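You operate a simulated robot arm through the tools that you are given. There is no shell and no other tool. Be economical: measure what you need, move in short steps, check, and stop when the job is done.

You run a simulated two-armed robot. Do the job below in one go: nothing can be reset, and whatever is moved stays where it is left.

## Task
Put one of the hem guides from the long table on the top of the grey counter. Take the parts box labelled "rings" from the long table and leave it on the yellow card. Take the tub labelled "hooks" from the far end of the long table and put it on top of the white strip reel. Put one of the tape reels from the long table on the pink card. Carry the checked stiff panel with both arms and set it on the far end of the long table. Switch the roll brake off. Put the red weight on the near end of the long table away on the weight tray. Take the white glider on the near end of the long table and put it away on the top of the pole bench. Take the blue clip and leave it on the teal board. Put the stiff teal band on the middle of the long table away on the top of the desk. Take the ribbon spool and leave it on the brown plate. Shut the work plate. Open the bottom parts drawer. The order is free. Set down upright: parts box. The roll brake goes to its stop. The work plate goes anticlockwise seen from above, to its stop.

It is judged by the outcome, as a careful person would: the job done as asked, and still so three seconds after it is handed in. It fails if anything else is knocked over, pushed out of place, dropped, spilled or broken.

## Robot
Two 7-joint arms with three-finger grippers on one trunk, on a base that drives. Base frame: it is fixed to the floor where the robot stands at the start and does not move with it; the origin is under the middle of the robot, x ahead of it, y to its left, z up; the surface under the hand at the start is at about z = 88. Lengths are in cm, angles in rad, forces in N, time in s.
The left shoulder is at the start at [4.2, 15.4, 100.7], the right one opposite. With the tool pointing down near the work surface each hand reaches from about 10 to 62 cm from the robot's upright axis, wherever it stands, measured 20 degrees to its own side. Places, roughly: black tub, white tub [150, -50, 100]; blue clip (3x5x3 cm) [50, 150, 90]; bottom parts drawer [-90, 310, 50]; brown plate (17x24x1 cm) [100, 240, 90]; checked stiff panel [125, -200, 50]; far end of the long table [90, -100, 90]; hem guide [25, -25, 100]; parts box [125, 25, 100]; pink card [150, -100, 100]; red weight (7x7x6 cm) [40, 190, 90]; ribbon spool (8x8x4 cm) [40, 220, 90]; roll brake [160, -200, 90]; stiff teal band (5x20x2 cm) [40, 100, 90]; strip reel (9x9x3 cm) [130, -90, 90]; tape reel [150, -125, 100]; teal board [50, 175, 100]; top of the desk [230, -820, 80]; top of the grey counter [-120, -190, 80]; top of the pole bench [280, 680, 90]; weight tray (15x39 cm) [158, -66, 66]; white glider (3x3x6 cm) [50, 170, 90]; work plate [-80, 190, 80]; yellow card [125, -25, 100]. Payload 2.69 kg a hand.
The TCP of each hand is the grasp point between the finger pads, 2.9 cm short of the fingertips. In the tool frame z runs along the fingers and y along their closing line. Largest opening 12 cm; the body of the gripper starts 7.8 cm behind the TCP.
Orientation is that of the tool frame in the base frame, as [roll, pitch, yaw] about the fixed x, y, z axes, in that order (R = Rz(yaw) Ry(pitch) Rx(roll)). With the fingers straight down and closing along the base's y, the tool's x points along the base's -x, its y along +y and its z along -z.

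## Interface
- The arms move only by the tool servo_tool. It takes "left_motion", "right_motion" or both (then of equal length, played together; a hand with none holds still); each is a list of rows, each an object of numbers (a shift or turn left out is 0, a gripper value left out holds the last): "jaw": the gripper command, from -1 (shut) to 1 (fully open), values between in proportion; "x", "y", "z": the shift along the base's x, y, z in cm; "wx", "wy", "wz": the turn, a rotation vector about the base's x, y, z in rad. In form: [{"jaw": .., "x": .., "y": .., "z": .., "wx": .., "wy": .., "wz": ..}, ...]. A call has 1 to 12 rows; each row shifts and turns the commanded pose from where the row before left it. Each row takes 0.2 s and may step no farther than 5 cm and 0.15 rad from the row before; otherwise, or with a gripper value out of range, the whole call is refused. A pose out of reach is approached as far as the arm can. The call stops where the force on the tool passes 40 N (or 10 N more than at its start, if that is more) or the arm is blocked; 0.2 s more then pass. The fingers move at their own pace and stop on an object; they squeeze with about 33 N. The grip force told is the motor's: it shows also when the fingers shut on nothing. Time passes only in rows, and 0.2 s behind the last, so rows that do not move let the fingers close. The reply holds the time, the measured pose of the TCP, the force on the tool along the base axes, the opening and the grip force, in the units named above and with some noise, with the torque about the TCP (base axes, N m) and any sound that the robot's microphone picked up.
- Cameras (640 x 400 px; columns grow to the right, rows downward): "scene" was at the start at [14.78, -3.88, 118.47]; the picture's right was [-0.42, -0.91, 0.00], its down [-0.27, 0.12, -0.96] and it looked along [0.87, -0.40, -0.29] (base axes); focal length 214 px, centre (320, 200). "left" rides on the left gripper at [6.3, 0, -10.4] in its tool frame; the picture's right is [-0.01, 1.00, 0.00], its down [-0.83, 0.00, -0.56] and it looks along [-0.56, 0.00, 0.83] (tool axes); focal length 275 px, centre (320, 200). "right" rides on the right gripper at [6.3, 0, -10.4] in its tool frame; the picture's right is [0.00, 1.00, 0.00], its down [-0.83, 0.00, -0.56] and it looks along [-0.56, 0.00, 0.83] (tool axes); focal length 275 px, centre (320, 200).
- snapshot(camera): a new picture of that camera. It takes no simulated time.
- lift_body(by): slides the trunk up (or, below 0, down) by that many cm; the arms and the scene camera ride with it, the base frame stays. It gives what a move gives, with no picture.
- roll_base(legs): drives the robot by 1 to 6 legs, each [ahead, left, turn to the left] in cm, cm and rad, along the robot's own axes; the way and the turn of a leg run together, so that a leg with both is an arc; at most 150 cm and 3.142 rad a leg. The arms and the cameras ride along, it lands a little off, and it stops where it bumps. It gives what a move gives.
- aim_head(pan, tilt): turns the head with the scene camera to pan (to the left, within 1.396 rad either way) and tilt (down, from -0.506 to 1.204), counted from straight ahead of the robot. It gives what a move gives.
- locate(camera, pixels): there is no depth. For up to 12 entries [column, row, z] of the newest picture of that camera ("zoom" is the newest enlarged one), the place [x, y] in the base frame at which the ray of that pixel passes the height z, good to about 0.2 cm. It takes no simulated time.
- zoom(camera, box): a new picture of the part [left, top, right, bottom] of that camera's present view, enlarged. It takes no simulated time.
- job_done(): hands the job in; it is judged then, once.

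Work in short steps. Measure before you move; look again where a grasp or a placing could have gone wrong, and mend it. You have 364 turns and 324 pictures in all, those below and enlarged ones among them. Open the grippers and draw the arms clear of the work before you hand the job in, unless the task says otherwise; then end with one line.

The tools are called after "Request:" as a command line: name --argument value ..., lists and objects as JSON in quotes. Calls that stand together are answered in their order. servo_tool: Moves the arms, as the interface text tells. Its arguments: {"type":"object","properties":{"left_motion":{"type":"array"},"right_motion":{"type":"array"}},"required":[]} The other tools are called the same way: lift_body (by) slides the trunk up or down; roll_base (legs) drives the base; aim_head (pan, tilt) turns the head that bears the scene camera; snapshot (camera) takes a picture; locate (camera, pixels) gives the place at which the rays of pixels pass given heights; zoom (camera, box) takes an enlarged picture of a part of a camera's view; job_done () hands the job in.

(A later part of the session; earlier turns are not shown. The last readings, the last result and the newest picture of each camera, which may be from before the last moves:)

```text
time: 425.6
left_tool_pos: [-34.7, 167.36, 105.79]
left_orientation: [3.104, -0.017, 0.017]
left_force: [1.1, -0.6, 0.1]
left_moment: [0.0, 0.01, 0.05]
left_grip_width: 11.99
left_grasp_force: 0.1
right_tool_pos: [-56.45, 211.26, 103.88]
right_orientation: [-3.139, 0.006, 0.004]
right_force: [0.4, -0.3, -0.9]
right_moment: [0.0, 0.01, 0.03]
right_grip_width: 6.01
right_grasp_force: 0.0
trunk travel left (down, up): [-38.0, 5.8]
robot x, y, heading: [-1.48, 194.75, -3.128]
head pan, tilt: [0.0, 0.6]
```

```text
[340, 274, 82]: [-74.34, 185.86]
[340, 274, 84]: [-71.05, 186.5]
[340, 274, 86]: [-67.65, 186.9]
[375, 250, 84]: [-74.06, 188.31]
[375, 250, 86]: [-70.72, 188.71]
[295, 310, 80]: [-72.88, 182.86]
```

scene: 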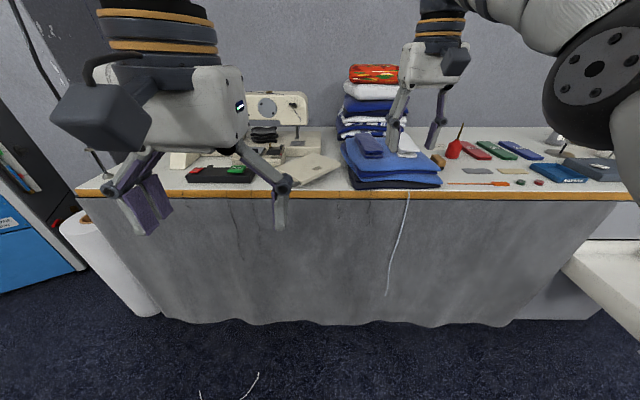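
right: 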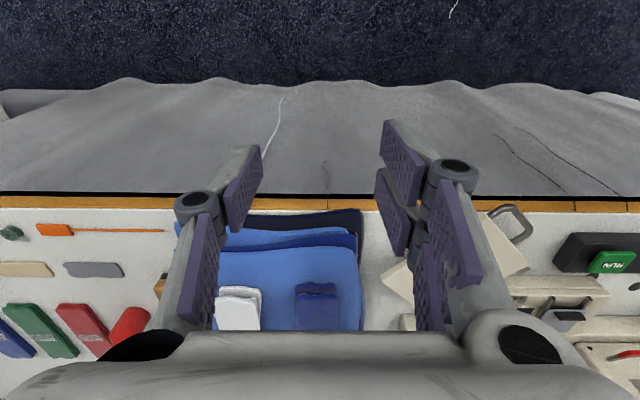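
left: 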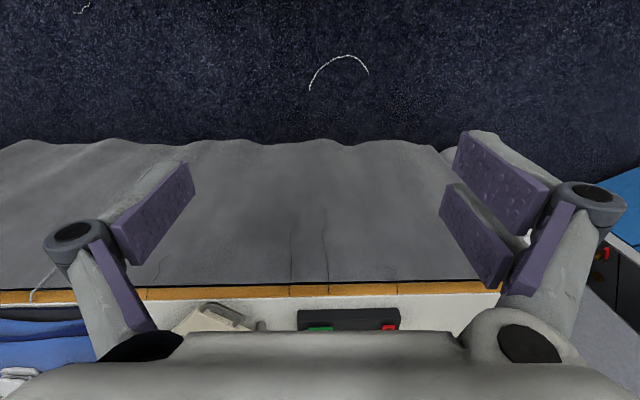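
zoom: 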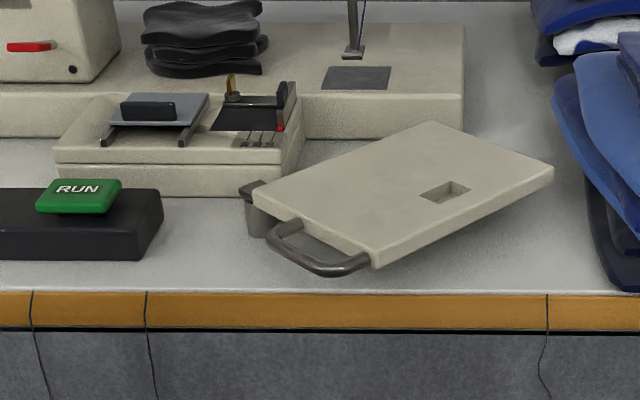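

Handle outer corner ≈[-71.7,186,83.7]. Use the left hand (shut) to push it. Retract the right hand, move base forward 24 cm.

Request:
servo_tool --left_motion '[{"jaw": -1, "z": 2}, {"z": 1}, {}, {}]' --right_motion '[{"x": 4}, {"x": 4}, {"x": 4}, {"x": 3}]'

Request:
roll_base --legs '[[24, 0, 0]]'

Request:
servo_tool --left_motion '[{"y": 4, "x": -2}, {"y": 4, "x": -2}, {"y": 3, "x": -2}, {"z": -4}, {"z": -4}, {"z": -4}, {"z": -4}]'

Request:
snapshot --camera "left"

Request:
snapshot --camera "scene"

```text
time: 426.6
left_tool_pos: [-34.43, 167.65, 108.82]
left_orientation: [3.103, -0.017, 0.017]
left_force: [0.1, 0.2, 0.2]
left_moment: [-0.03, 0.0, 0.0]
left_grip_width: 0.02
left_grasp_force: 28.4
right_tool_pos: [-41.38, 211.49, 103.86]
right_orientation: [-3.138, 0.01, 0.003]
right_force: [0.5, -0.7, 0.3]
right_moment: [-0.02, -0.01, 0.0]
right_grip_width: 5.99
right_grasp_force: 0.1
trunk travel left (down, up): [-38.0, 5.8]
robot x, y, heading: [-1.72, 194.85, -3.126]
head pan, tilt: [0.0, 0.6]
```

```text
time: 428.3
left_tool_pos: [-58.71, 167.35, 108.7]
left_orientation: [3.104, -0.017, 0.017]
left_force: [-0.5, -0.7, 0.6]
left_moment: [0.01, -0.02, 0.0]
left_grip_width: 0.0
left_grasp_force: 28.5
right_tool_pos: [-65.49, 211.19, 103.85]
right_orientation: [-3.139, 0.006, 0.003]
right_force: [-0.6, -0.2, 0.0]
right_moment: [-0.03, 0.01, -0.04]
right_grip_width: 6.01
right_grasp_force: 0.0
trunk travel left (down, up): [-38.0, 5.8]
robot x, y, heading: [-25.69, 194.37, -3.13]
head pan, tilt: [0.0, 0.6]
```

```text
time: 429.9
left_tool_pos: [-64.58, 178.38, 92.59]
left_orientation: [3.106, -0.018, 0.018]
left_force: [-0.2, 0.0, 0.4]
left_moment: [0.01, -0.03, 0.02]
left_grip_width: 0.0
left_grasp_force: 28.3
right_tool_pos: [-65.52, 211.2, 103.91]
right_orientation: [-3.139, 0.006, 0.003]
right_force: [0.1, 0.3, -0.3]
right_moment: [-0.03, 0.02, -0.01]
right_grip_width: 5.99
right_grasp_force: 0.1
trunk travel left (down, up): [-38.0, 5.8]
robot x, y, heading: [-25.78, 194.5, -3.13]
head pan, tilt: [0.0, 0.6]
```

```text
145 pictures are left
```

left: 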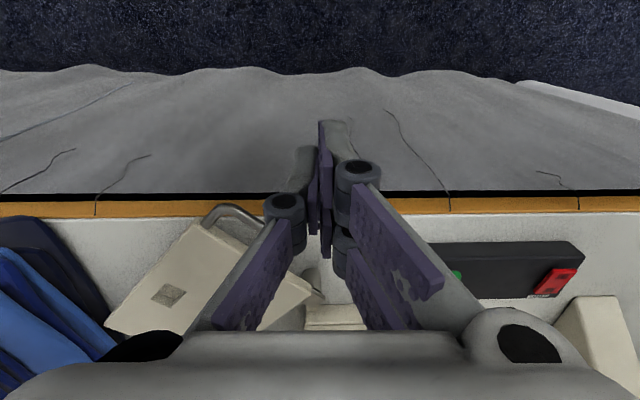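

```text
144 pictures are left
```

scene: 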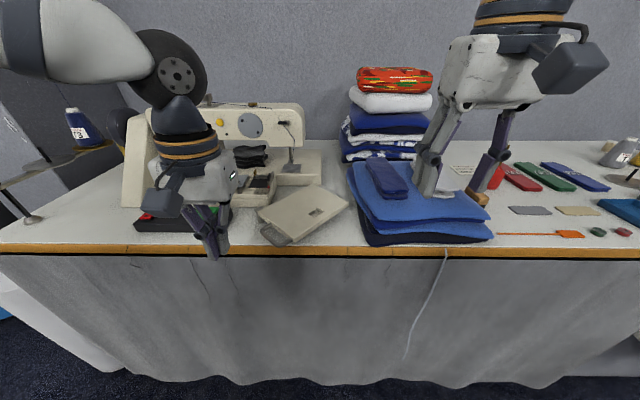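

Move to the outer side of the handle [-70,182] and lower fingertips to ≈81.3.

Request:
servo_tool --left_motion '[{"x": -3, "y": 2}, {"x": -2.4, "y": 1.6}, {"z": -4}, {"z": -4.3}]'

Request:
snapshot --camera "left"

```text
time: 430.9
left_tool_pos: [-69.97, 181.87, 84.31]
left_orientation: [3.105, -0.016, 0.016]
left_force: [-0.4, 0.1, 0.5]
left_moment: [-0.02, -0.01, -0.01]
left_grip_width: 0.0
left_grasp_force: 28.0
right_tool_pos: [-65.59, 211.26, 103.81]
right_orientation: [-3.139, 0.007, 0.004]
right_force: [-0.1, -0.7, 0.0]
right_moment: [0.03, -0.01, 0.01]
right_grip_width: 5.98
right_grasp_force: 0.0
trunk travel left (down, up): [-38.0, 5.8]
robot x, y, heading: [-25.88, 194.5, -3.128]
head pan, tilt: [0.0, 0.6]
```

```text
143 pictures are left
```

left: 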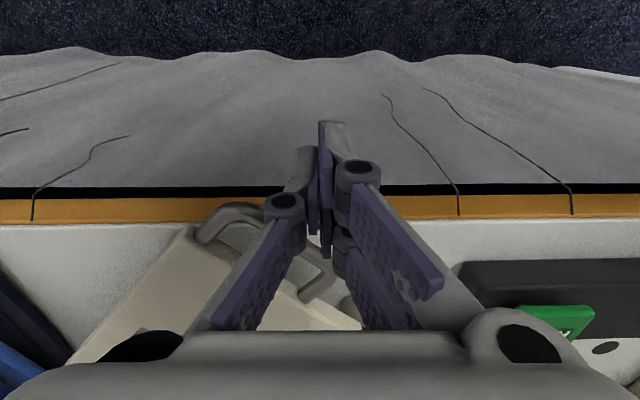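

Handle is just ahead-left of the fingers. Push along (-x,+y) in small steps following the arc.

Request:
servo_tool --left_motion '[{"x": -0.7, "y": 0.9}, {"x": -0.8, "y": 0.9}, {"x": -0.9, "y": 0.9}, {"x": -1.0, "y": 0.9}, {"x": -1.0, "y": 0.9}, {"x": -1.0, "y": 0.8}]'

Request:
snapshot --camera "left"

Request:
zoom --camera "scene" --box '[100, 80, 380, 280]'

```text
time: 432.3
left_tool_pos: [-75.42, 187.36, 84.4]
left_orientation: [3.107, -0.017, 0.017]
left_force: [-0.6, -0.7, 0.3]
left_moment: [0.01, 0.02, 0.0]
left_grip_width: 0.0
left_grasp_force: 28.5
right_tool_pos: [-65.47, 211.2, 103.83]
right_orientation: [-3.138, 0.007, 0.004]
right_force: [-0.3, 1.3, -0.1]
right_moment: [0.01, -0.01, 0.0]
right_grip_width: 6.01
right_grasp_force: 0.1
trunk travel left (down, up): [-38.0, 5.8]
robot x, y, heading: [-25.78, 194.68, -3.133]
head pan, tilt: [0.0, 0.6]
```

```text
142 pictures are left
```

left: 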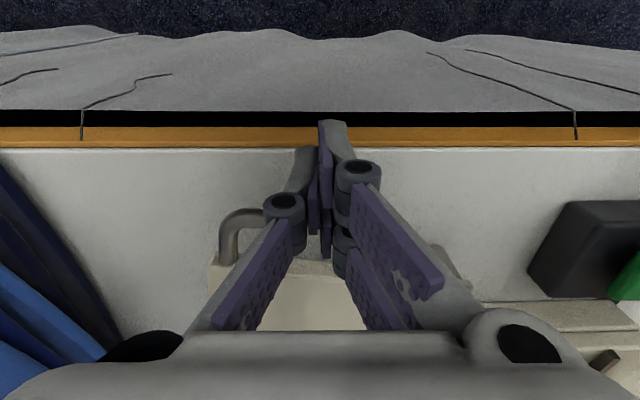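

```text
2.00 times, centred on (240, 180) of scene
```

zoom: 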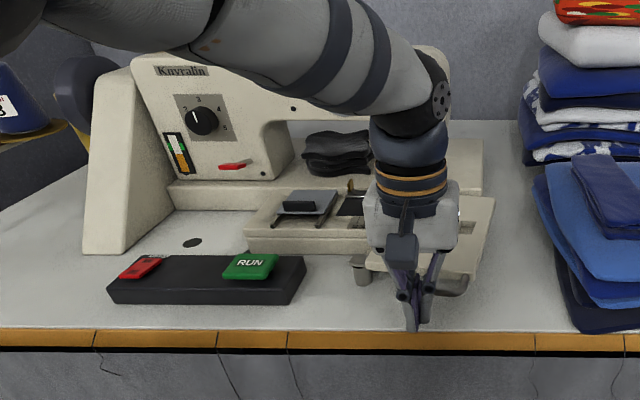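

It swings freely. Continue along the arc until a stop is felt.

Request:
servo_tool --left_motion '[{"x": -1.0, "y": 0.7}, {"x": -1.1, "y": 0.6}, {"x": -1.1, "y": 0.5}, {"x": -1.1, "y": 0.3}, {"x": -1.1, "y": 0.1}, {"x": -1.1, "y": 0}]'

Request:
snapshot --camera "left"

Request:
zoom --camera "scene" --box '[100, 80, 380, 280]'

```text
time: 433.1
left_tool_pos: [-77.06, 188.49, 84.16]
left_orientation: [3.096, -0.047, 0.02]
left_force: [19.9, -4.5, 4.6]
left_moment: [-0.03, -0.01, 0.13]
left_grip_width: 0.0
left_grasp_force: 29.1
right_tool_pos: [-65.33, 211.21, 103.81]
right_orientation: [-3.138, 0.007, 0.005]
right_force: [-0.4, 0.6, 0.3]
right_moment: [-0.04, -0.03, -0.01]
right_grip_width: 5.97
right_grasp_force: 0.1
trunk travel left (down, up): [-38.0, 5.8]
robot x, y, heading: [-25.86, 194.38, -3.127]
head pan, tilt: [0.0, 0.6]
stopped in row 3 (left hand): the force on the tool passed its limit at 49 N (the readings are from after the stop); the commanded pose is now the measured one
```

```text
140 pictures are left
```

left: 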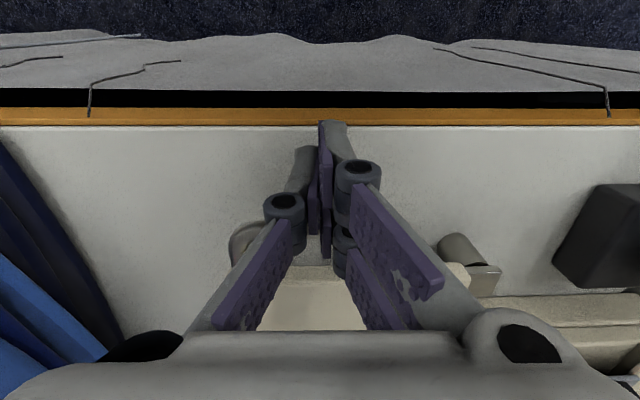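

```text
2.00 times, centred on (240, 180) of scene
```

zoom: 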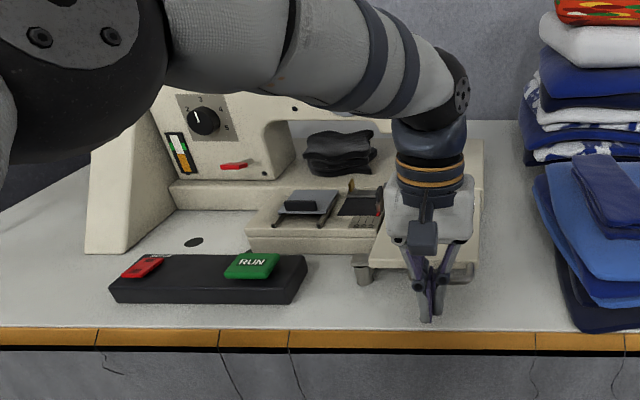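

Firm stop with the plate squared to the machine. Retreat and check.

Request:
servo_tool --left_motion '[{"x": 2}, {"x": 3, "y": -1}, {"x": 3, "z": 3}, {"z": 4}, {"z": 4}, {"z": 4}, {"z": 4, "y": -3}, {"y": -4}]'

Request:
zoom --camera "scene" --box '[100, 80, 380, 280]'

```text
time: 434.9
left_tool_pos: [-69.36, 180.19, 103.29]
left_orientation: [3.097, -0.039, 0.021]
left_force: [-0.1, 0.6, 0.5]
left_moment: [0.03, -0.03, 0.02]
left_grip_width: 0.0
left_grasp_force: 28.0
right_tool_pos: [-65.51, 211.03, 103.81]
right_orientation: [-3.138, 0.004, 0.003]
right_force: [-0.2, -1.1, -0.3]
right_moment: [0.01, 0.02, -0.02]
right_grip_width: 5.98
right_grasp_force: 0.2
trunk travel left (down, up): [-38.0, 5.8]
robot x, y, heading: [-25.68, 194.74, -3.131]
head pan, tilt: [0.0, 0.6]
```

```text
2.00 times, centred on (240, 180) of scene
```

zoom: 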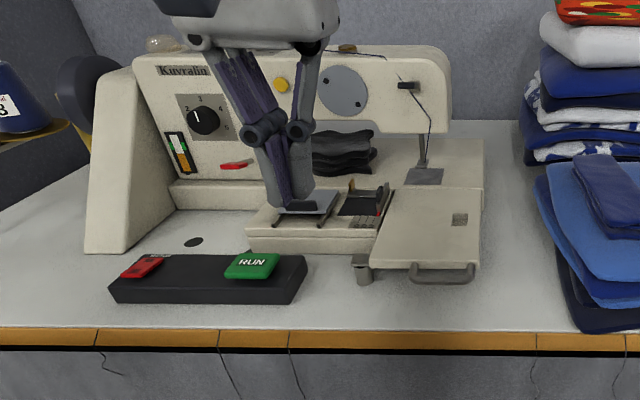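

Work plate shut. Now go back to restore the black glider: back off, turn around to face the table at y≈160.

Request:
roll_base --legs '[[-14, 0, 0], [0, 0, 1.57], [0, 0, 1.57], [0, -35, 0], [12, 0, 0]]'

Request:
aim_head --pan -0.2 --tilt 0.7

Request:
snapshot --camera "scene"

```text
time: 447.5
left_tool_pos: [43.72, 174.31, 103.27]
left_orientation: [3.096, -0.04, -3.126]
left_force: [0.5, -0.1, -0.3]
left_moment: [-0.02, 0.06, 0.0]
left_grip_width: 0.0
left_grasp_force: 29.0
right_tool_pos: [39.63, 143.53, 103.76]
right_orientation: [-3.137, 0.005, -3.14]
right_force: [0.5, -0.3, -0.6]
right_moment: [0.03, 0.02, -0.03]
right_grip_width: 6.0
right_grasp_force: 0.0
trunk travel left (down, up): [-38.0, 5.8]
robot x, y, heading: [0.13, 160.26, 0.01]
head pan, tilt: [0.0, 0.6]
```

```text
time: 448.2
left_tool_pos: [43.64, 174.44, 103.34]
left_orientation: [3.098, -0.038, -3.125]
left_force: [-0.8, 0.2, -0.6]
left_moment: [0.01, -0.03, -0.02]
left_grip_width: 0.0
left_grasp_force: 29.0
right_tool_pos: [39.68, 143.43, 103.91]
right_orientation: [-3.14, 0.009, 3.141]
right_force: [0.1, 0.4, 0.6]
right_moment: [0.0, -0.02, -0.01]
right_grip_width: 6.01
right_grasp_force: 0.0
trunk travel left (down, up): [-38.0, 5.8]
robot x, y, heading: [-0.09, 160.1, 0.009]
head pan, tilt: [-0.201, 0.7]
```

```text
137 pictures are left
```

scene: 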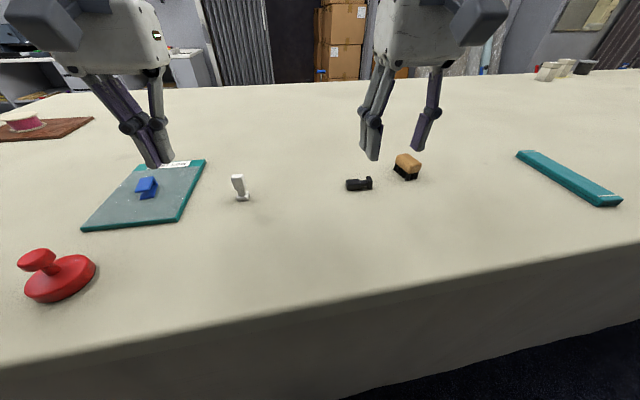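

Rotate the right wrist so it closes along x (camera on the +y side), moving over the fallen glider.

Request:
servo_tool --right_motion '[{"wz": -0.145, "x": 2}, {"wz": -0.145, "x": 2}, {"wz": -0.145, "x": 2}, {"wz": -0.145, "x": 2}, {"wz": -0.145, "x": 1}, {"wz": -0.145}, {"wz": -0.145}, {"wz": -0.145}, {"wz": -0.145}, {"wz": -0.145}, {"wz": -0.12}]'

Request:
snapshot --camera "right"

```text
time: 450.6
left_tool_pos: [43.78, 174.28, 103.26]
left_orientation: [3.097, -0.04, -3.127]
left_force: [-0.1, -0.5, -0.1]
left_moment: [0.01, -0.02, 0.03]
left_grip_width: 0.0
left_grasp_force: 28.6
right_tool_pos: [48.7, 143.46, 103.95]
right_orientation: [-3.136, 0.006, 1.569]
right_force: [0.5, 0.4, -0.4]
right_moment: [0.02, -0.02, -0.02]
right_grip_width: 5.99
right_grasp_force: 0.0
trunk travel left (down, up): [-38.0, 5.8]
robot x, y, heading: [0.18, 160.4, 0.011]
head pan, tilt: [-0.201, 0.7]
```

```text
136 pictures are left
```

right: 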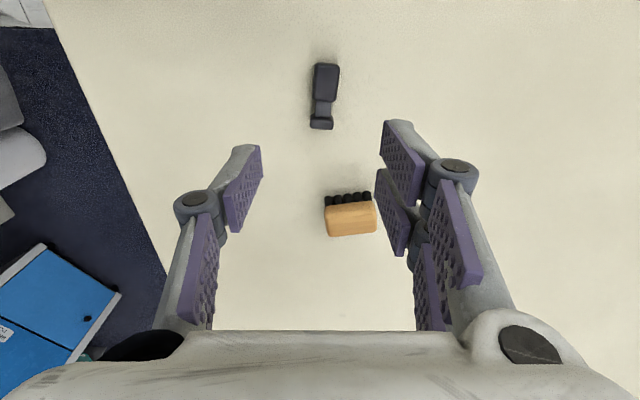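

Request:
locate --camera "right" --pixels '[[326, 80, 89.5], [325, 65, 89.5], [321, 126, 89.5], [335, 80, 89.5], [316, 80, 89.5], [350, 200, 90]]'

```text
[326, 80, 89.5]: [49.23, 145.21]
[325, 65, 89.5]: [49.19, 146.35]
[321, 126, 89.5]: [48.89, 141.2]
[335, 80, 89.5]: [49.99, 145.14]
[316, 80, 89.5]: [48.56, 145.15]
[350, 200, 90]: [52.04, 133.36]
```

Grip the head at [49.2,145.1], closing along x.

Request:
servo_tool --right_motion '[{"x": 0.5, "y": 1.7, "jaw": -0.2}, {"z": -4}, {"z": -4}, {"z": -3}, {"z": -1.6}, {"jaw": -1}, {}, {}, {"z": 2}, {"z": 3}]'

Request:
snapshot --camera "right"

```text
time: 452.8
left_tool_pos: [43.58, 174.39, 103.34]
left_orientation: [3.096, -0.038, -3.125]
left_force: [0.3, 0.0, 0.7]
left_moment: [0.02, -0.01, 0.0]
left_grip_width: 0.01
left_grasp_force: 29.0
right_tool_pos: [49.0, 145.08, 96.22]
right_orientation: [-3.139, 0.007, 1.572]
right_force: [-0.2, 0.8, 0.4]
right_moment: [-0.01, 0.02, -0.01]
right_grip_width: 2.07
right_grasp_force: 33.3
trunk travel left (down, up): [-38.0, 5.8]
robot x, y, heading: [0.13, 160.3, 0.014]
head pan, tilt: [-0.201, 0.7]
```

```text
135 pictures are left
```

right: 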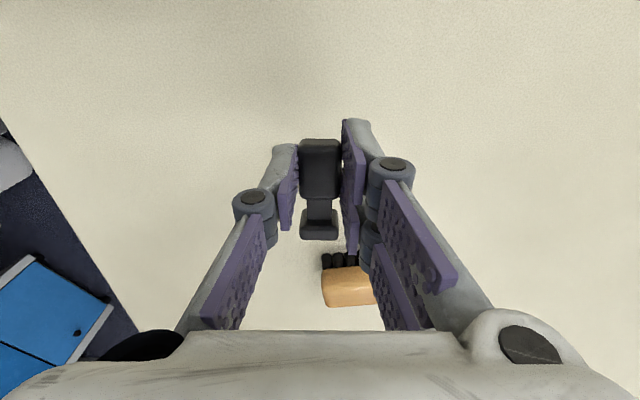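

Held. Raise and rotate +x by 1.3 rad so the base points down.

Request:
servo_tool --right_motion '[{"z": 3, "wx": 0.14}, {"z": 3, "wx": 0.145}, {"z": 2, "wx": 0.145, "x": -1}, {"wx": 0.145, "x": -1}, {"wx": 0.145, "x": -1}, {"wx": 0.145, "x": -0.5}, {"wx": 0.145}, {"wx": 0.145}, {"wx": 0.145}]'

Request:
snapshot --camera "scene"

Request:
snapshot --camera "right"

```text
time: 454.8
left_tool_pos: [43.69, 174.19, 103.35]
left_orientation: [3.096, -0.041, -3.126]
left_force: [0.3, -0.3, 0.9]
left_moment: [0.06, 0.03, 0.01]
left_grip_width: 0.01
left_grasp_force: 29.1
right_tool_pos: [45.66, 145.08, 104.39]
right_orientation: [3.137, -1.297, 1.577]
right_force: [0.4, -1.1, -0.2]
right_moment: [-0.01, -0.01, 0.01]
right_grip_width: 2.06
right_grasp_force: 33.1
trunk travel left (down, up): [-38.0, 5.8]
robot x, y, heading: [0.33, 160.19, 0.008]
head pan, tilt: [-0.201, 0.7]
```

```text
134 pictures are left
```

scene: 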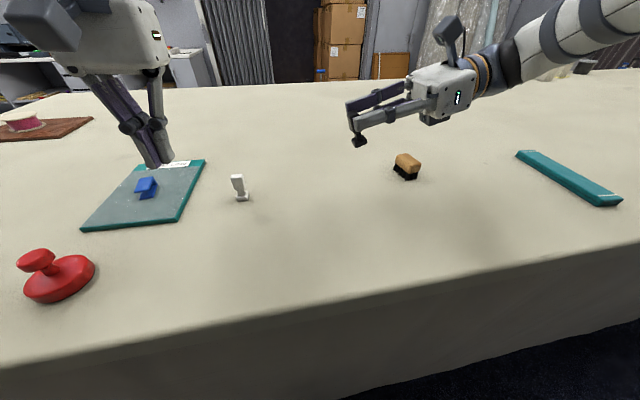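

```text
133 pictures are left
```

right: 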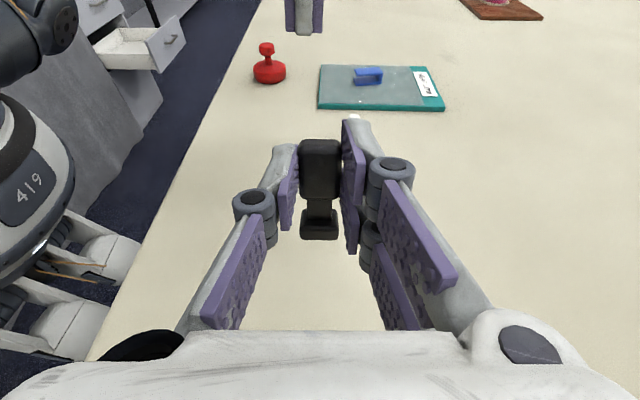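

Good. Move to [45.5,139.5] and lower until the base touches.

Request:
servo_tool --right_motion '[{"y": -3}, {"y": -2.6}, {"z": -4}, {"z": -4}, {"z": -2}, {"z": -0.8}]'

Request:
zoom --camera "scene" --box '[320, 120, 480, 220]'

```text
time: 456.2
left_tool_pos: [43.7, 174.32, 103.37]
left_orientation: [3.095, -0.037, -3.125]
left_force: [-0.8, -0.4, 0.2]
left_moment: [0.0, -0.02, 0.01]
left_grip_width: 0.0
left_grasp_force: 28.6
right_tool_pos: [45.65, 139.51, 93.35]
right_orientation: [3.137, -1.292, 1.579]
right_force: [0.2, -0.4, 1.0]
right_moment: [-0.01, -0.01, -0.01]
right_grip_width: 2.06
right_grasp_force: 32.7
trunk travel left (down, up): [-38.0, 5.8]
robot x, y, heading: [0.29, 160.84, 0.011]
head pan, tilt: [-0.201, 0.7]
```

```text
4.00 times, centred on (400, 170) of scene
```

zoom: 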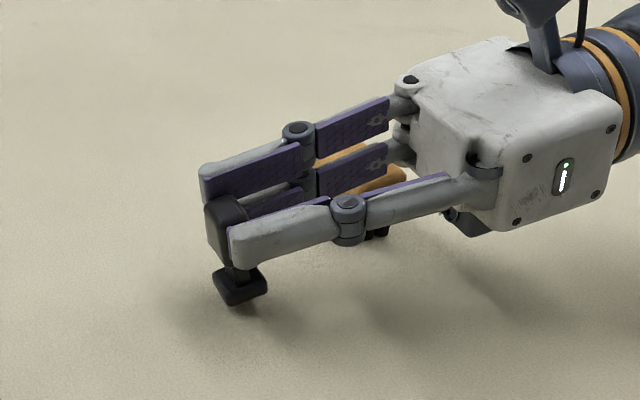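

Base is ≈1 cm above the table. Lower gently to contact.

Request:
servo_tool --right_motion '[{"z": -0.4}, {"z": -0.4}, {"z": -0.3}]'

Request:
zoom --camera "scene" --box '[320, 120, 480, 220]'

```text
time: 457.0
left_tool_pos: [43.67, 174.35, 103.48]
left_orientation: [3.098, -0.037, -3.125]
left_force: [0.1, -0.5, -0.2]
left_moment: [0.01, -0.02, -0.02]
left_grip_width: 0.0
left_grasp_force: 28.7
right_tool_pos: [45.58, 139.54, 92.69]
right_orientation: [3.121, -1.299, 1.595]
right_force: [0.3, -1.4, 22.5]
right_moment: [0.4, 0.01, -0.01]
right_grip_width: 2.11
right_grasp_force: 33.7
trunk travel left (down, up): [-38.0, 5.8]
robot x, y, heading: [-0.01, 160.07, 0.008]
head pan, tilt: [-0.201, 0.7]
```

```text
4.00 times, centred on (400, 170) of scene
```

zoom: 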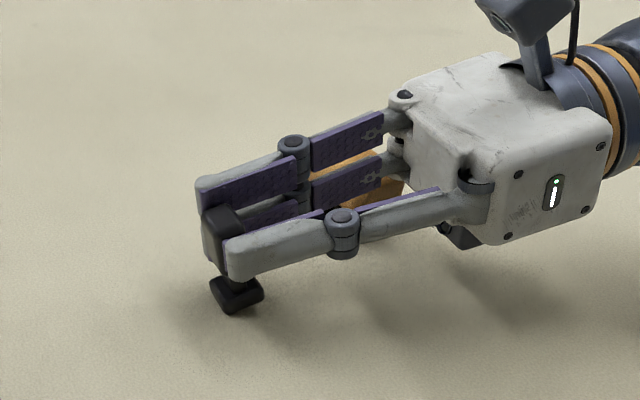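

Base edge contacts. Rock it upright: move -y while rotating slightly, letting it pivot in the pads.

Request:
servo_tool --right_motion '[{"z": 0.15}, {"y": -0.4, "wx": 0.03}, {"y": -0.4, "wx": 0.03}, {"y": -0.4, "wx": 0.02, "z": -0.1}]'

Request:
zoom --camera "scene" --box '[320, 120, 480, 220]'

```text
time: 458.0
left_tool_pos: [43.52, 174.45, 103.44]
left_orientation: [3.097, -0.036, -3.126]
left_force: [-0.2, 0.2, 0.3]
left_moment: [0.01, 0.0, 0.02]
left_grip_width: 0.0
left_grasp_force: 28.7
right_tool_pos: [45.45, 138.49, 92.93]
right_orientation: [3.088, -1.374, 1.627]
right_force: [0.9, 4.3, 39.6]
right_moment: [-3.39, -1.62, 0.24]
right_grip_width: 2.07
right_grasp_force: 32.9
trunk travel left (down, up): [-38.0, 5.8]
robot x, y, heading: [-0.17, 160.4, 0.011]
head pan, tilt: [-0.201, 0.7]
```

```text
4.00 times, centred on (400, 170) of scene
```

zoom: 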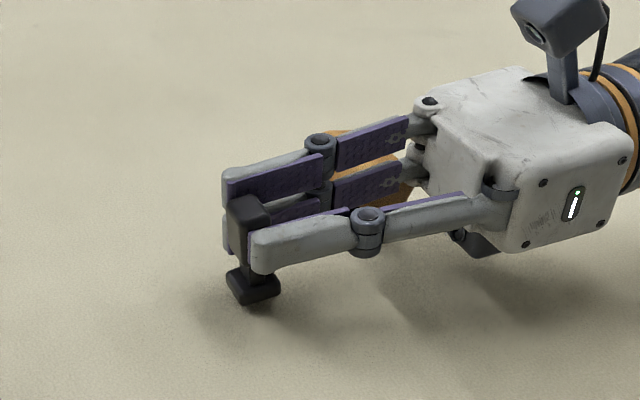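

The hand body is pressing on the brush (contact at ≈[49.5,130]). Lift slightly at once.

Request:
servo_tool --right_motion '[{"z": 1}, {"z": 1}, {"z": 1}]'

Request:
snapshot --camera "scene"

Request:
zoom --camera "scene" --box '[320, 120, 480, 220]'

```text
time: 458.8
left_tool_pos: [43.78, 174.3, 103.3]
left_orientation: [3.096, -0.042, -3.126]
left_force: [-0.2, 0.5, -0.3]
left_moment: [-0.02, 0.0, -0.01]
left_grip_width: 0.0
left_grasp_force: 28.4
right_tool_pos: [45.75, 138.31, 95.3]
right_orientation: [-3.13, -1.374, 1.559]
right_force: [0.3, 0.3, -0.1]
right_moment: [-0.03, -0.01, -0.03]
right_grip_width: 2.07
right_grasp_force: 33.2
trunk travel left (down, up): [-38.0, 5.8]
robot x, y, heading: [-0.12, 160.39, 0.011]
head pan, tilt: [-0.201, 0.7]
```

```text
129 pictures are left
```

scene: 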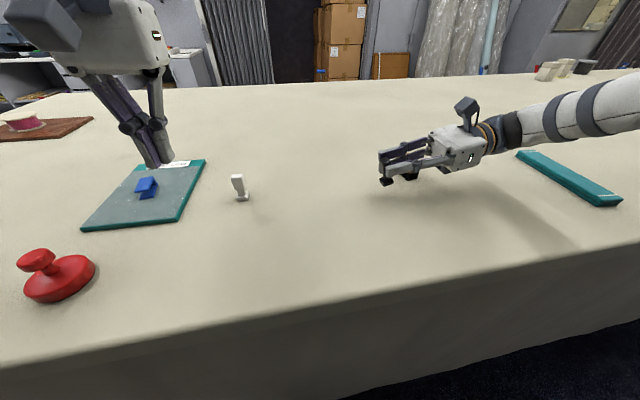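

```text
4.00 times, centred on (400, 170) of scene
```

zoom: 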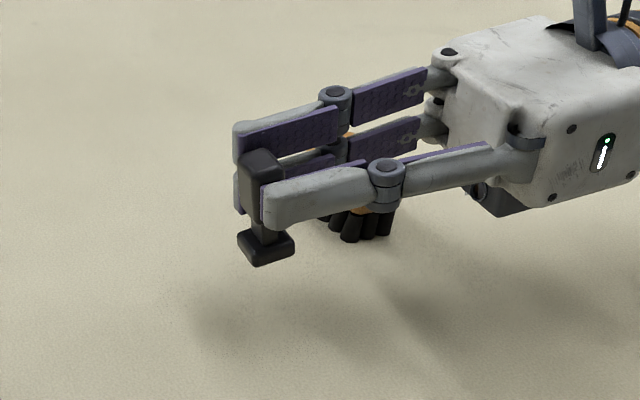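

Brush is intact. Move the uprighting spot away: to [44.5,150], then lower there.

Request:
servo_tool --right_motion '[{"z": 2}, {"y": 4}, {"y": 4, "x": -0.6}, {"y": 4, "x": -0.6}, {"z": -2}, {"z": -1.5}, {"z": -0.7}]'

Request:
zoom --camera "scene" --box '[260, 120, 460, 240]'

```text
time: 460.4
left_tool_pos: [43.66, 174.36, 103.29]
left_orientation: [3.096, -0.039, -3.127]
left_force: [-0.4, -0.1, -0.2]
left_moment: [-0.03, 0.03, 0.02]
left_grip_width: 0.0
left_grasp_force: 28.3
right_tool_pos: [44.59, 150.49, 93.24]
right_orientation: [3.135, -1.373, 1.58]
right_force: [0.3, -0.3, -0.4]
right_moment: [0.06, 0.0, -0.01]
right_grip_width: 2.04
right_grasp_force: 33.1
trunk travel left (down, up): [-38.0, 5.8]
robot x, y, heading: [0.27, 160.28, 0.01]
head pan, tilt: [-0.201, 0.7]
```

```text
3.20 times, centred on (360, 180) of scene
```

zoom: 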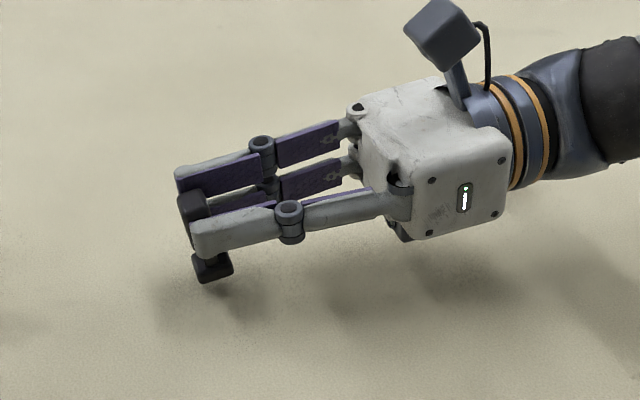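

Request:
servo_tool --right_motion '[{"z": -0.3}, {"z": -0.25}, {"z": -0.2}]'

Request:
zoom --camera "scene" --box '[290, 140, 390, 220]'

```text
time: 461.2
left_tool_pos: [43.68, 174.25, 103.38]
left_orientation: [3.097, -0.038, -3.125]
left_force: [0.6, 0.0, -0.2]
left_moment: [-0.04, -0.01, 0.0]
left_grip_width: 0.0
left_grasp_force: 28.9
right_tool_pos: [44.53, 150.33, 92.48]
right_orientation: [3.137, -1.375, 1.58]
right_force: [-0.4, 0.2, 1.1]
right_moment: [-0.02, 0.02, 0.01]
right_grip_width: 2.07
right_grasp_force: 32.9
trunk travel left (down, up): [-38.0, 5.8]
robot x, y, heading: [0.09, 160.37, 0.012]
head pan, tilt: [-0.201, 0.7]
```

```text
5.00 times, centred on (340, 180) of scene
```

zoom: 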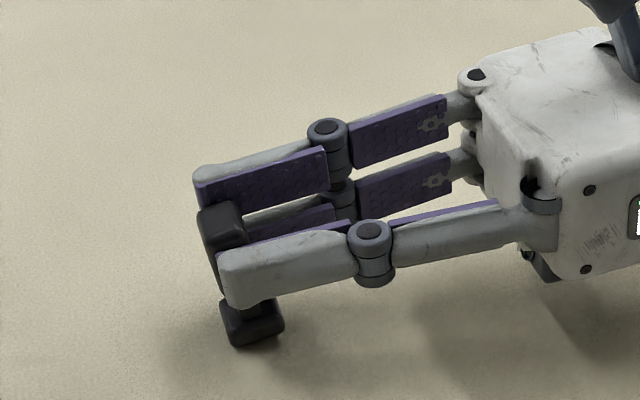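

Request:
servo_tool --right_motion '[{"z": -0.2}, {"z": -0.2}, {}]'

```text
time: 462.0
left_tool_pos: [43.54, 174.33, 103.44]
left_orientation: [3.096, -0.039, -3.126]
left_force: [0.8, 0.0, -0.2]
left_moment: [0.01, -0.01, 0.0]
left_grip_width: 0.03
left_grasp_force: 28.1
right_tool_pos: [44.57, 150.47, 92.28]
right_orientation: [3.119, -1.378, 1.594]
right_force: [3.1, -0.5, 23.6]
right_moment: [0.46, -0.04, -0.02]
right_grip_width: 2.1
right_grasp_force: 32.9
trunk travel left (down, up): [-38.0, 5.8]
robot x, y, heading: [0.19, 160.28, 0.013]
head pan, tilt: [-0.201, 0.7]
```

Contact; glider is within ≈11° of upright (stable range). Ease and open so that it settles on its base.

Request:
servo_tool --right_motion '[{"z": 0.15}, {"jaw": -0.75}, {"jaw": -0.6}, {"jaw": -0.3}]'

Request:
zoom --camera "scene" --box '[290, 140, 390, 220]'

```text
time: 463.0
left_tool_pos: [43.67, 174.21, 103.42]
left_orientation: [3.096, -0.04, -3.125]
left_force: [0.0, 0.2, -0.7]
left_moment: [-0.03, 0.03, 0.01]
left_grip_width: 0.0
left_grasp_force: 28.4
right_tool_pos: [44.42, 150.4, 92.17]
right_orientation: [-3.138, -1.373, 1.571]
right_force: [-0.2, -0.8, 0.5]
right_moment: [-0.03, 0.01, -0.02]
right_grip_width: 4.2
right_grasp_force: 0.1
trunk travel left (down, up): [-38.0, 5.8]
robot x, y, heading: [0.21, 159.87, 0.008]
head pan, tilt: [-0.201, 0.7]
```

```text
5.00 times, centred on (340, 180) of scene
```

zoom: 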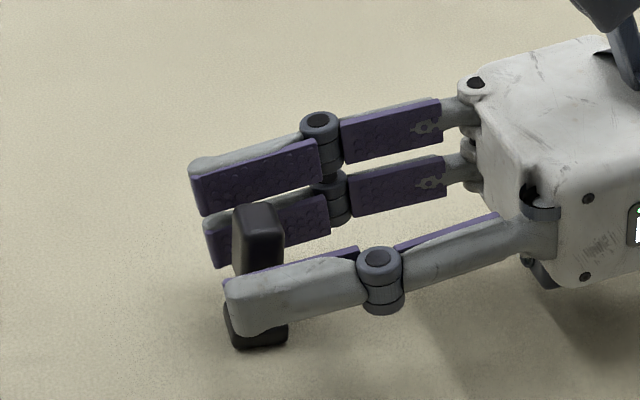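

It stands upright. Withdraw the hand in -y, rise, and rotate back to vertical to relocate it.

Request:
servo_tool --right_motion '[{"y": -3}, {"y": -3, "z": 0.5}, {"y": -1, "z": 2}, {"z": 4}, {"z": 4}, {"z": 4}]'

Request:
servo_tool --right_motion '[{"wx": -0.145}, {"wx": -0.145}, {"wx": -0.145}, {"wx": -0.145}, {"wx": -0.145}, {"wx": -0.145}, {"wx": -0.145}, {"wx": -0.145}, {"wx": -0.145}, {"wx": -0.068}]'

Request:
snapshot --camera "right"

Request:
snapshot --camera "scene"

```text
time: 464.4
left_tool_pos: [43.7, 174.34, 103.33]
left_orientation: [3.095, -0.039, -3.125]
left_force: [0.5, 0.2, -0.2]
left_moment: [0.02, 0.01, 0.0]
left_grip_width: 0.01
left_grasp_force: 28.2
right_tool_pos: [44.46, 143.36, 106.66]
right_orientation: [3.14, -1.372, 1.576]
right_force: [0.0, 0.4, -0.2]
right_moment: [0.0, -0.01, 0.02]
right_grip_width: 4.2
right_grasp_force: 0.0
trunk travel left (down, up): [-38.0, 5.8]
robot x, y, heading: [0.29, 160.08, 0.011]
head pan, tilt: [-0.201, 0.7]
```

```text
time: 466.6
left_tool_pos: [43.71, 174.36, 103.4]
left_orientation: [3.097, -0.038, -3.127]
left_force: [0.6, 0.2, -0.3]
left_moment: [-0.01, -0.01, -0.02]
left_grip_width: 0.0
left_grasp_force: 28.3
right_tool_pos: [44.42, 143.39, 106.72]
right_orientation: [-3.138, 0.002, 1.572]
right_force: [0.2, 0.8, 0.1]
right_moment: [0.0, -0.03, 0.01]
right_grip_width: 4.21
right_grasp_force: 0.1
trunk travel left (down, up): [-38.0, 5.8]
robot x, y, heading: [0.17, 160.07, 0.005]
head pan, tilt: [-0.201, 0.7]
```

```text
124 pictures are left
```

right: 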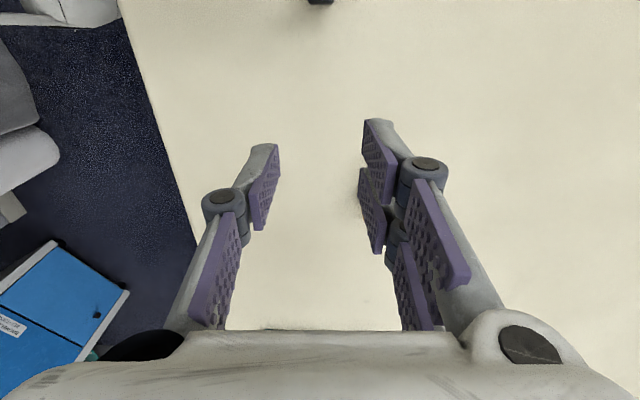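

```text
123 pictures are left
```

scene: 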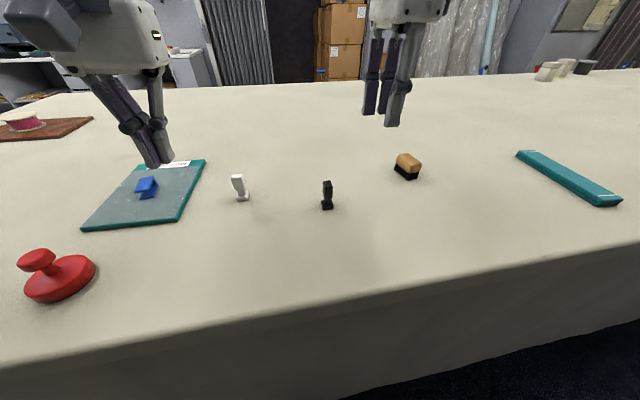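

Request:
locate --camera "scene" --pixels '[[327, 207, 88], [327, 184, 94], [241, 199, 88], [406, 180, 88]]'

```text
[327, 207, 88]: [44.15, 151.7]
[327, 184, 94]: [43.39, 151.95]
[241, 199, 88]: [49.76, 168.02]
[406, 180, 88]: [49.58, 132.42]
```

Glider at ≈[44,151.8]. Move above it and check.

Request:
servo_tool --right_motion '[{"y": 4.2}, {"y": 4.2, "x": -0.4}, {"z": -4}, {"z": -2.5}]'

Request:
snapshot --camera "right"

```text
time: 467.6
left_tool_pos: [43.73, 174.28, 103.27]
left_orientation: [3.096, -0.039, -3.125]
left_force: [0.3, 0.3, -0.2]
left_moment: [-0.03, 0.01, 0.0]
left_grip_width: 0.0
left_grasp_force: 29.1
right_tool_pos: [44.18, 152.0, 100.07]
right_orientation: [-3.139, -0.002, 1.572]
right_force: [-0.3, -0.2, -0.7]
right_moment: [-0.01, 0.02, -0.01]
right_grip_width: 4.19
right_grasp_force: 0.0
trunk travel left (down, up): [-38.0, 5.8]
robot x, y, heading: [0.05, 160.34, 0.011]
head pan, tilt: [-0.201, 0.7]
```

```text
122 pictures are left
```

right: 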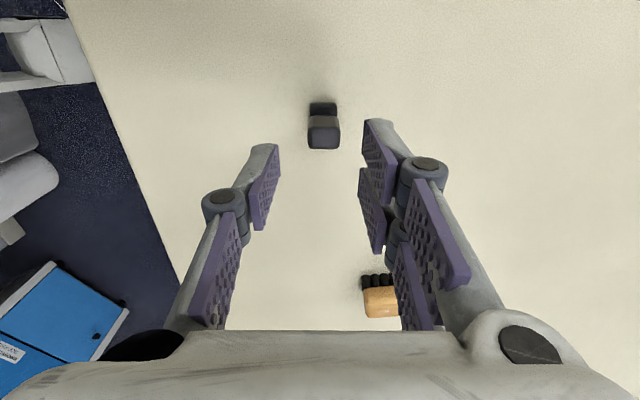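

Centred. Descend, grip the head, lift 5, move -12.6 in y and set down.

Request:
servo_tool --right_motion '[{"z": -4, "y": 0.2}, {"z": -3.2}, {"jaw": -1}, {}, {}, {"z": 3}, {"z": 4}]'

Request:
snapshot --camera "right"

```text
time: 469.2
left_tool_pos: [43.72, 174.29, 103.4]
left_orientation: [3.098, -0.04, -3.126]
left_force: [0.4, -0.5, -0.3]
left_moment: [0.0, -0.01, -0.01]
left_grip_width: 0.0
left_grasp_force: 28.6
right_tool_pos: [44.37, 152.05, 99.99]
right_orientation: [-3.141, 0.0, 1.569]
right_force: [0.3, 0.0, -0.2]
right_moment: [-0.01, -0.01, -0.03]
right_grip_width: 2.03
right_grasp_force: 32.6
trunk travel left (down, up): [-38.0, 5.8]
robot x, y, heading: [0.08, 160.28, 0.008]
head pan, tilt: [-0.201, 0.7]
```

```text
121 pictures are left
```

right: 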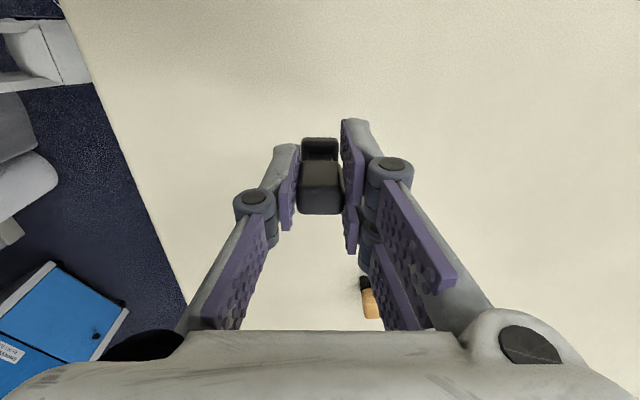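

Request:
servo_tool --right_motion '[{"y": -4.2, "x": 0.3}, {"y": -4.2, "x": 0.3}, {"y": -4.2}, {"z": -4}, {"z": -2.3}, {"z": -0.4}, {"z": -0.3}]'

Request:
zoom --camera "scene" --box '[300, 120, 460, 220]'

```text
time: 470.8
left_tool_pos: [43.73, 174.33, 103.31]
left_orientation: [3.097, -0.037, -3.126]
left_force: [0.1, 0.1, 0.7]
left_moment: [0.01, -0.01, 0.03]
left_grip_width: 0.01
left_grasp_force: 28.6
right_tool_pos: [44.71, 139.3, 93.0]
right_orientation: [-3.137, 0.0, 1.575]
right_force: [-0.3, 1.0, -0.7]
right_moment: [0.02, -0.02, -0.01]
right_grip_width: 2.01
right_grasp_force: 33.3
trunk travel left (down, up): [-38.0, 5.8]
robot x, y, heading: [0.13, 160.04, 0.01]
head pan, tilt: [-0.201, 0.7]
```

```text
4.00 times, centred on (380, 170) of scene
```

zoom: 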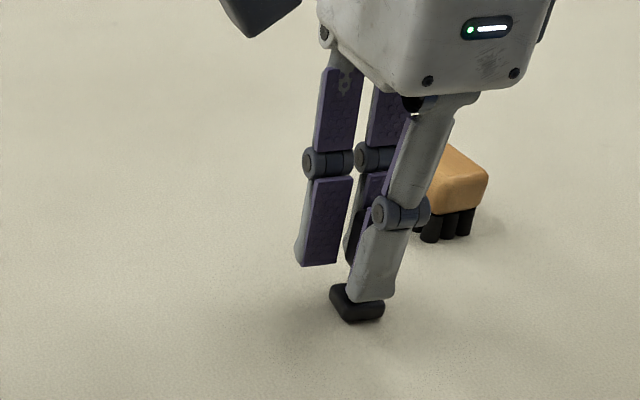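

Request:
servo_tool --right_motion '[{"z": -0.2}, {"z": -0.15}, {"jaw": -0.6}, {"jaw": -0.35}, {"z": 3}, {"z": 5}, {"z": 4}]'

Request:
snapshot --camera "scene"

Request:
locate --camera "scene" --pixels '[[241, 199, 88], [60, 290, 88]]'

```text
time: 472.4
left_tool_pos: [43.58, 174.29, 103.39]
left_orientation: [3.099, -0.041, -3.125]
left_force: [-0.1, -0.7, 0.5]
left_moment: [0.0, 0.02, 0.01]
left_grip_width: 0.0
left_grasp_force: 28.3
right_tool_pos: [44.99, 139.31, 104.59]
right_orientation: [-3.138, 0.0, 1.572]
right_force: [0.4, 0.8, 0.7]
right_moment: [0.03, -0.01, 0.04]
right_grip_width: 3.89
right_grasp_force: 0.1
trunk travel left (down, up): [-38.0, 5.8]
robot x, y, heading: [-0.14, 160.23, 0.005]
head pan, tilt: [-0.201, 0.7]
```

```text
119 pictures are left
```

scene: 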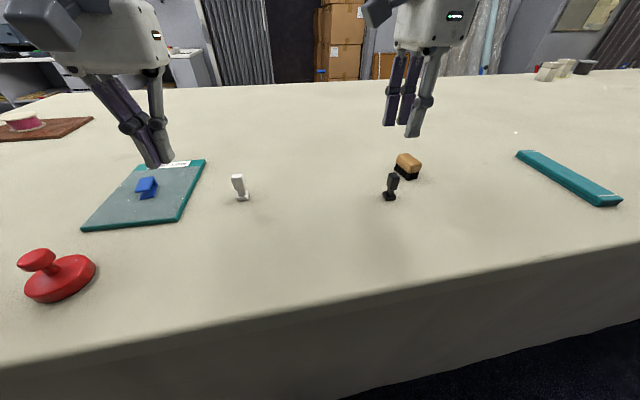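

```text
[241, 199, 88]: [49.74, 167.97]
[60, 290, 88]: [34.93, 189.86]
```

Black glider restored. Next the white glider with the left hand: open, hover and look.

Request:
servo_tool --left_motion '[{"jaw": -0.2, "x": 3, "y": -2.5}, {"x": 3.3, "y": -2.5, "wy": -0.04}, {"y": -1, "z": -2}, {"z": -1, "wx": 0.04}]'

Request:
snapshot --camera "left"

```text
time: 473.4
left_tool_pos: [49.9, 168.33, 100.06]
left_orientation: [3.055, 0.002, -3.124]
left_force: [0.2, 0.0, -0.4]
left_moment: [-0.01, 0.01, -0.01]
left_grip_width: 4.81
left_grasp_force: 0.0
right_tool_pos: [44.86, 139.38, 104.45]
right_orientation: [-3.139, -0.001, 1.572]
right_force: [-0.2, -0.5, 1.4]
right_moment: [0.0, -0.04, 0.02]
right_grip_width: 3.92
right_grasp_force: 0.1
trunk travel left (down, up): [-38.0, 5.8]
robot x, y, heading: [0.01, 160.26, 0.008]
head pan, tilt: [-0.201, 0.7]
```

```text
118 pictures are left
```

left: 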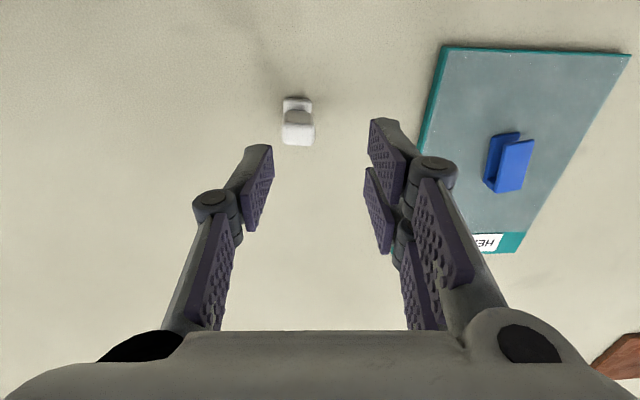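

Request:
locate --camera "left" --pixels '[[298, 131, 94], [297, 100, 88]]'

Request:
servo_tool --left_motion '[{"wx": -0.085}]'

Request:
snapshot --camera "left"

```text
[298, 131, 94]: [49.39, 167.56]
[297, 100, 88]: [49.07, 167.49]
```

```text
time: 473.8
left_tool_pos: [49.93, 168.3, 100.26]
left_orientation: [-3.14, 0.0, -3.126]
left_force: [-0.3, -0.2, -0.1]
left_moment: [0.01, 0.0, -0.01]
left_grip_width: 4.8
left_grasp_force: 0.1
right_tool_pos: [44.89, 139.39, 104.53]
right_orientation: [-3.137, 0.0, 1.573]
right_force: [-0.3, 0.5, -0.1]
right_moment: [0.05, 0.01, 0.0]
right_grip_width: 3.88
right_grasp_force: 0.1
trunk travel left (down, up): [-38.0, 5.8]
robot x, y, heading: [0.09, 160.38, 0.01]
head pan, tilt: [-0.201, 0.7]
```

```text
117 pictures are left
```

left: 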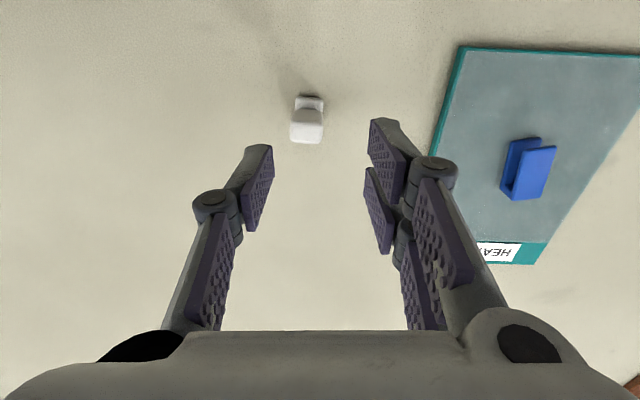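

Target [49.5,167.6]; descend and grip.

Request:
servo_tool --left_motion '[{"x": -0.5, "y": -0.7, "z": -3}, {"z": -3}, {"z": -1.6}, {"jaw": -1}, {}, {}, {"z": 3}, {"z": 4}]'

Request:
snapshot --camera "left"

```text
time: 475.6
left_tool_pos: [49.48, 168.01, 99.89]
left_orientation: [-3.14, 0.0, -3.127]
left_force: [-0.7, -0.5, 0.3]
left_moment: [0.0, -0.02, 0.01]
left_grip_width: 1.92
left_grasp_force: 33.3
right_tool_pos: [44.87, 139.42, 104.5]
right_orientation: [-3.137, -0.001, 1.574]
right_force: [-0.1, -0.1, 0.0]
right_moment: [-0.01, -0.01, -0.02]
right_grip_width: 3.91
right_grasp_force: 0.1
trunk travel left (down, up): [-38.0, 5.8]
robot x, y, heading: [-0.06, 160.17, 0.005]
head pan, tilt: [-0.201, 0.7]
```

```text
116 pictures are left
```

left: 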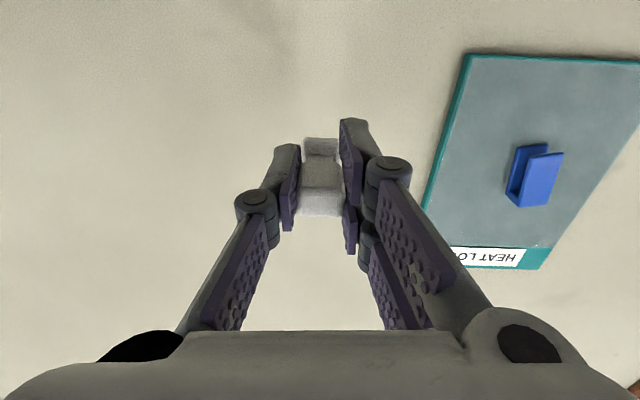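

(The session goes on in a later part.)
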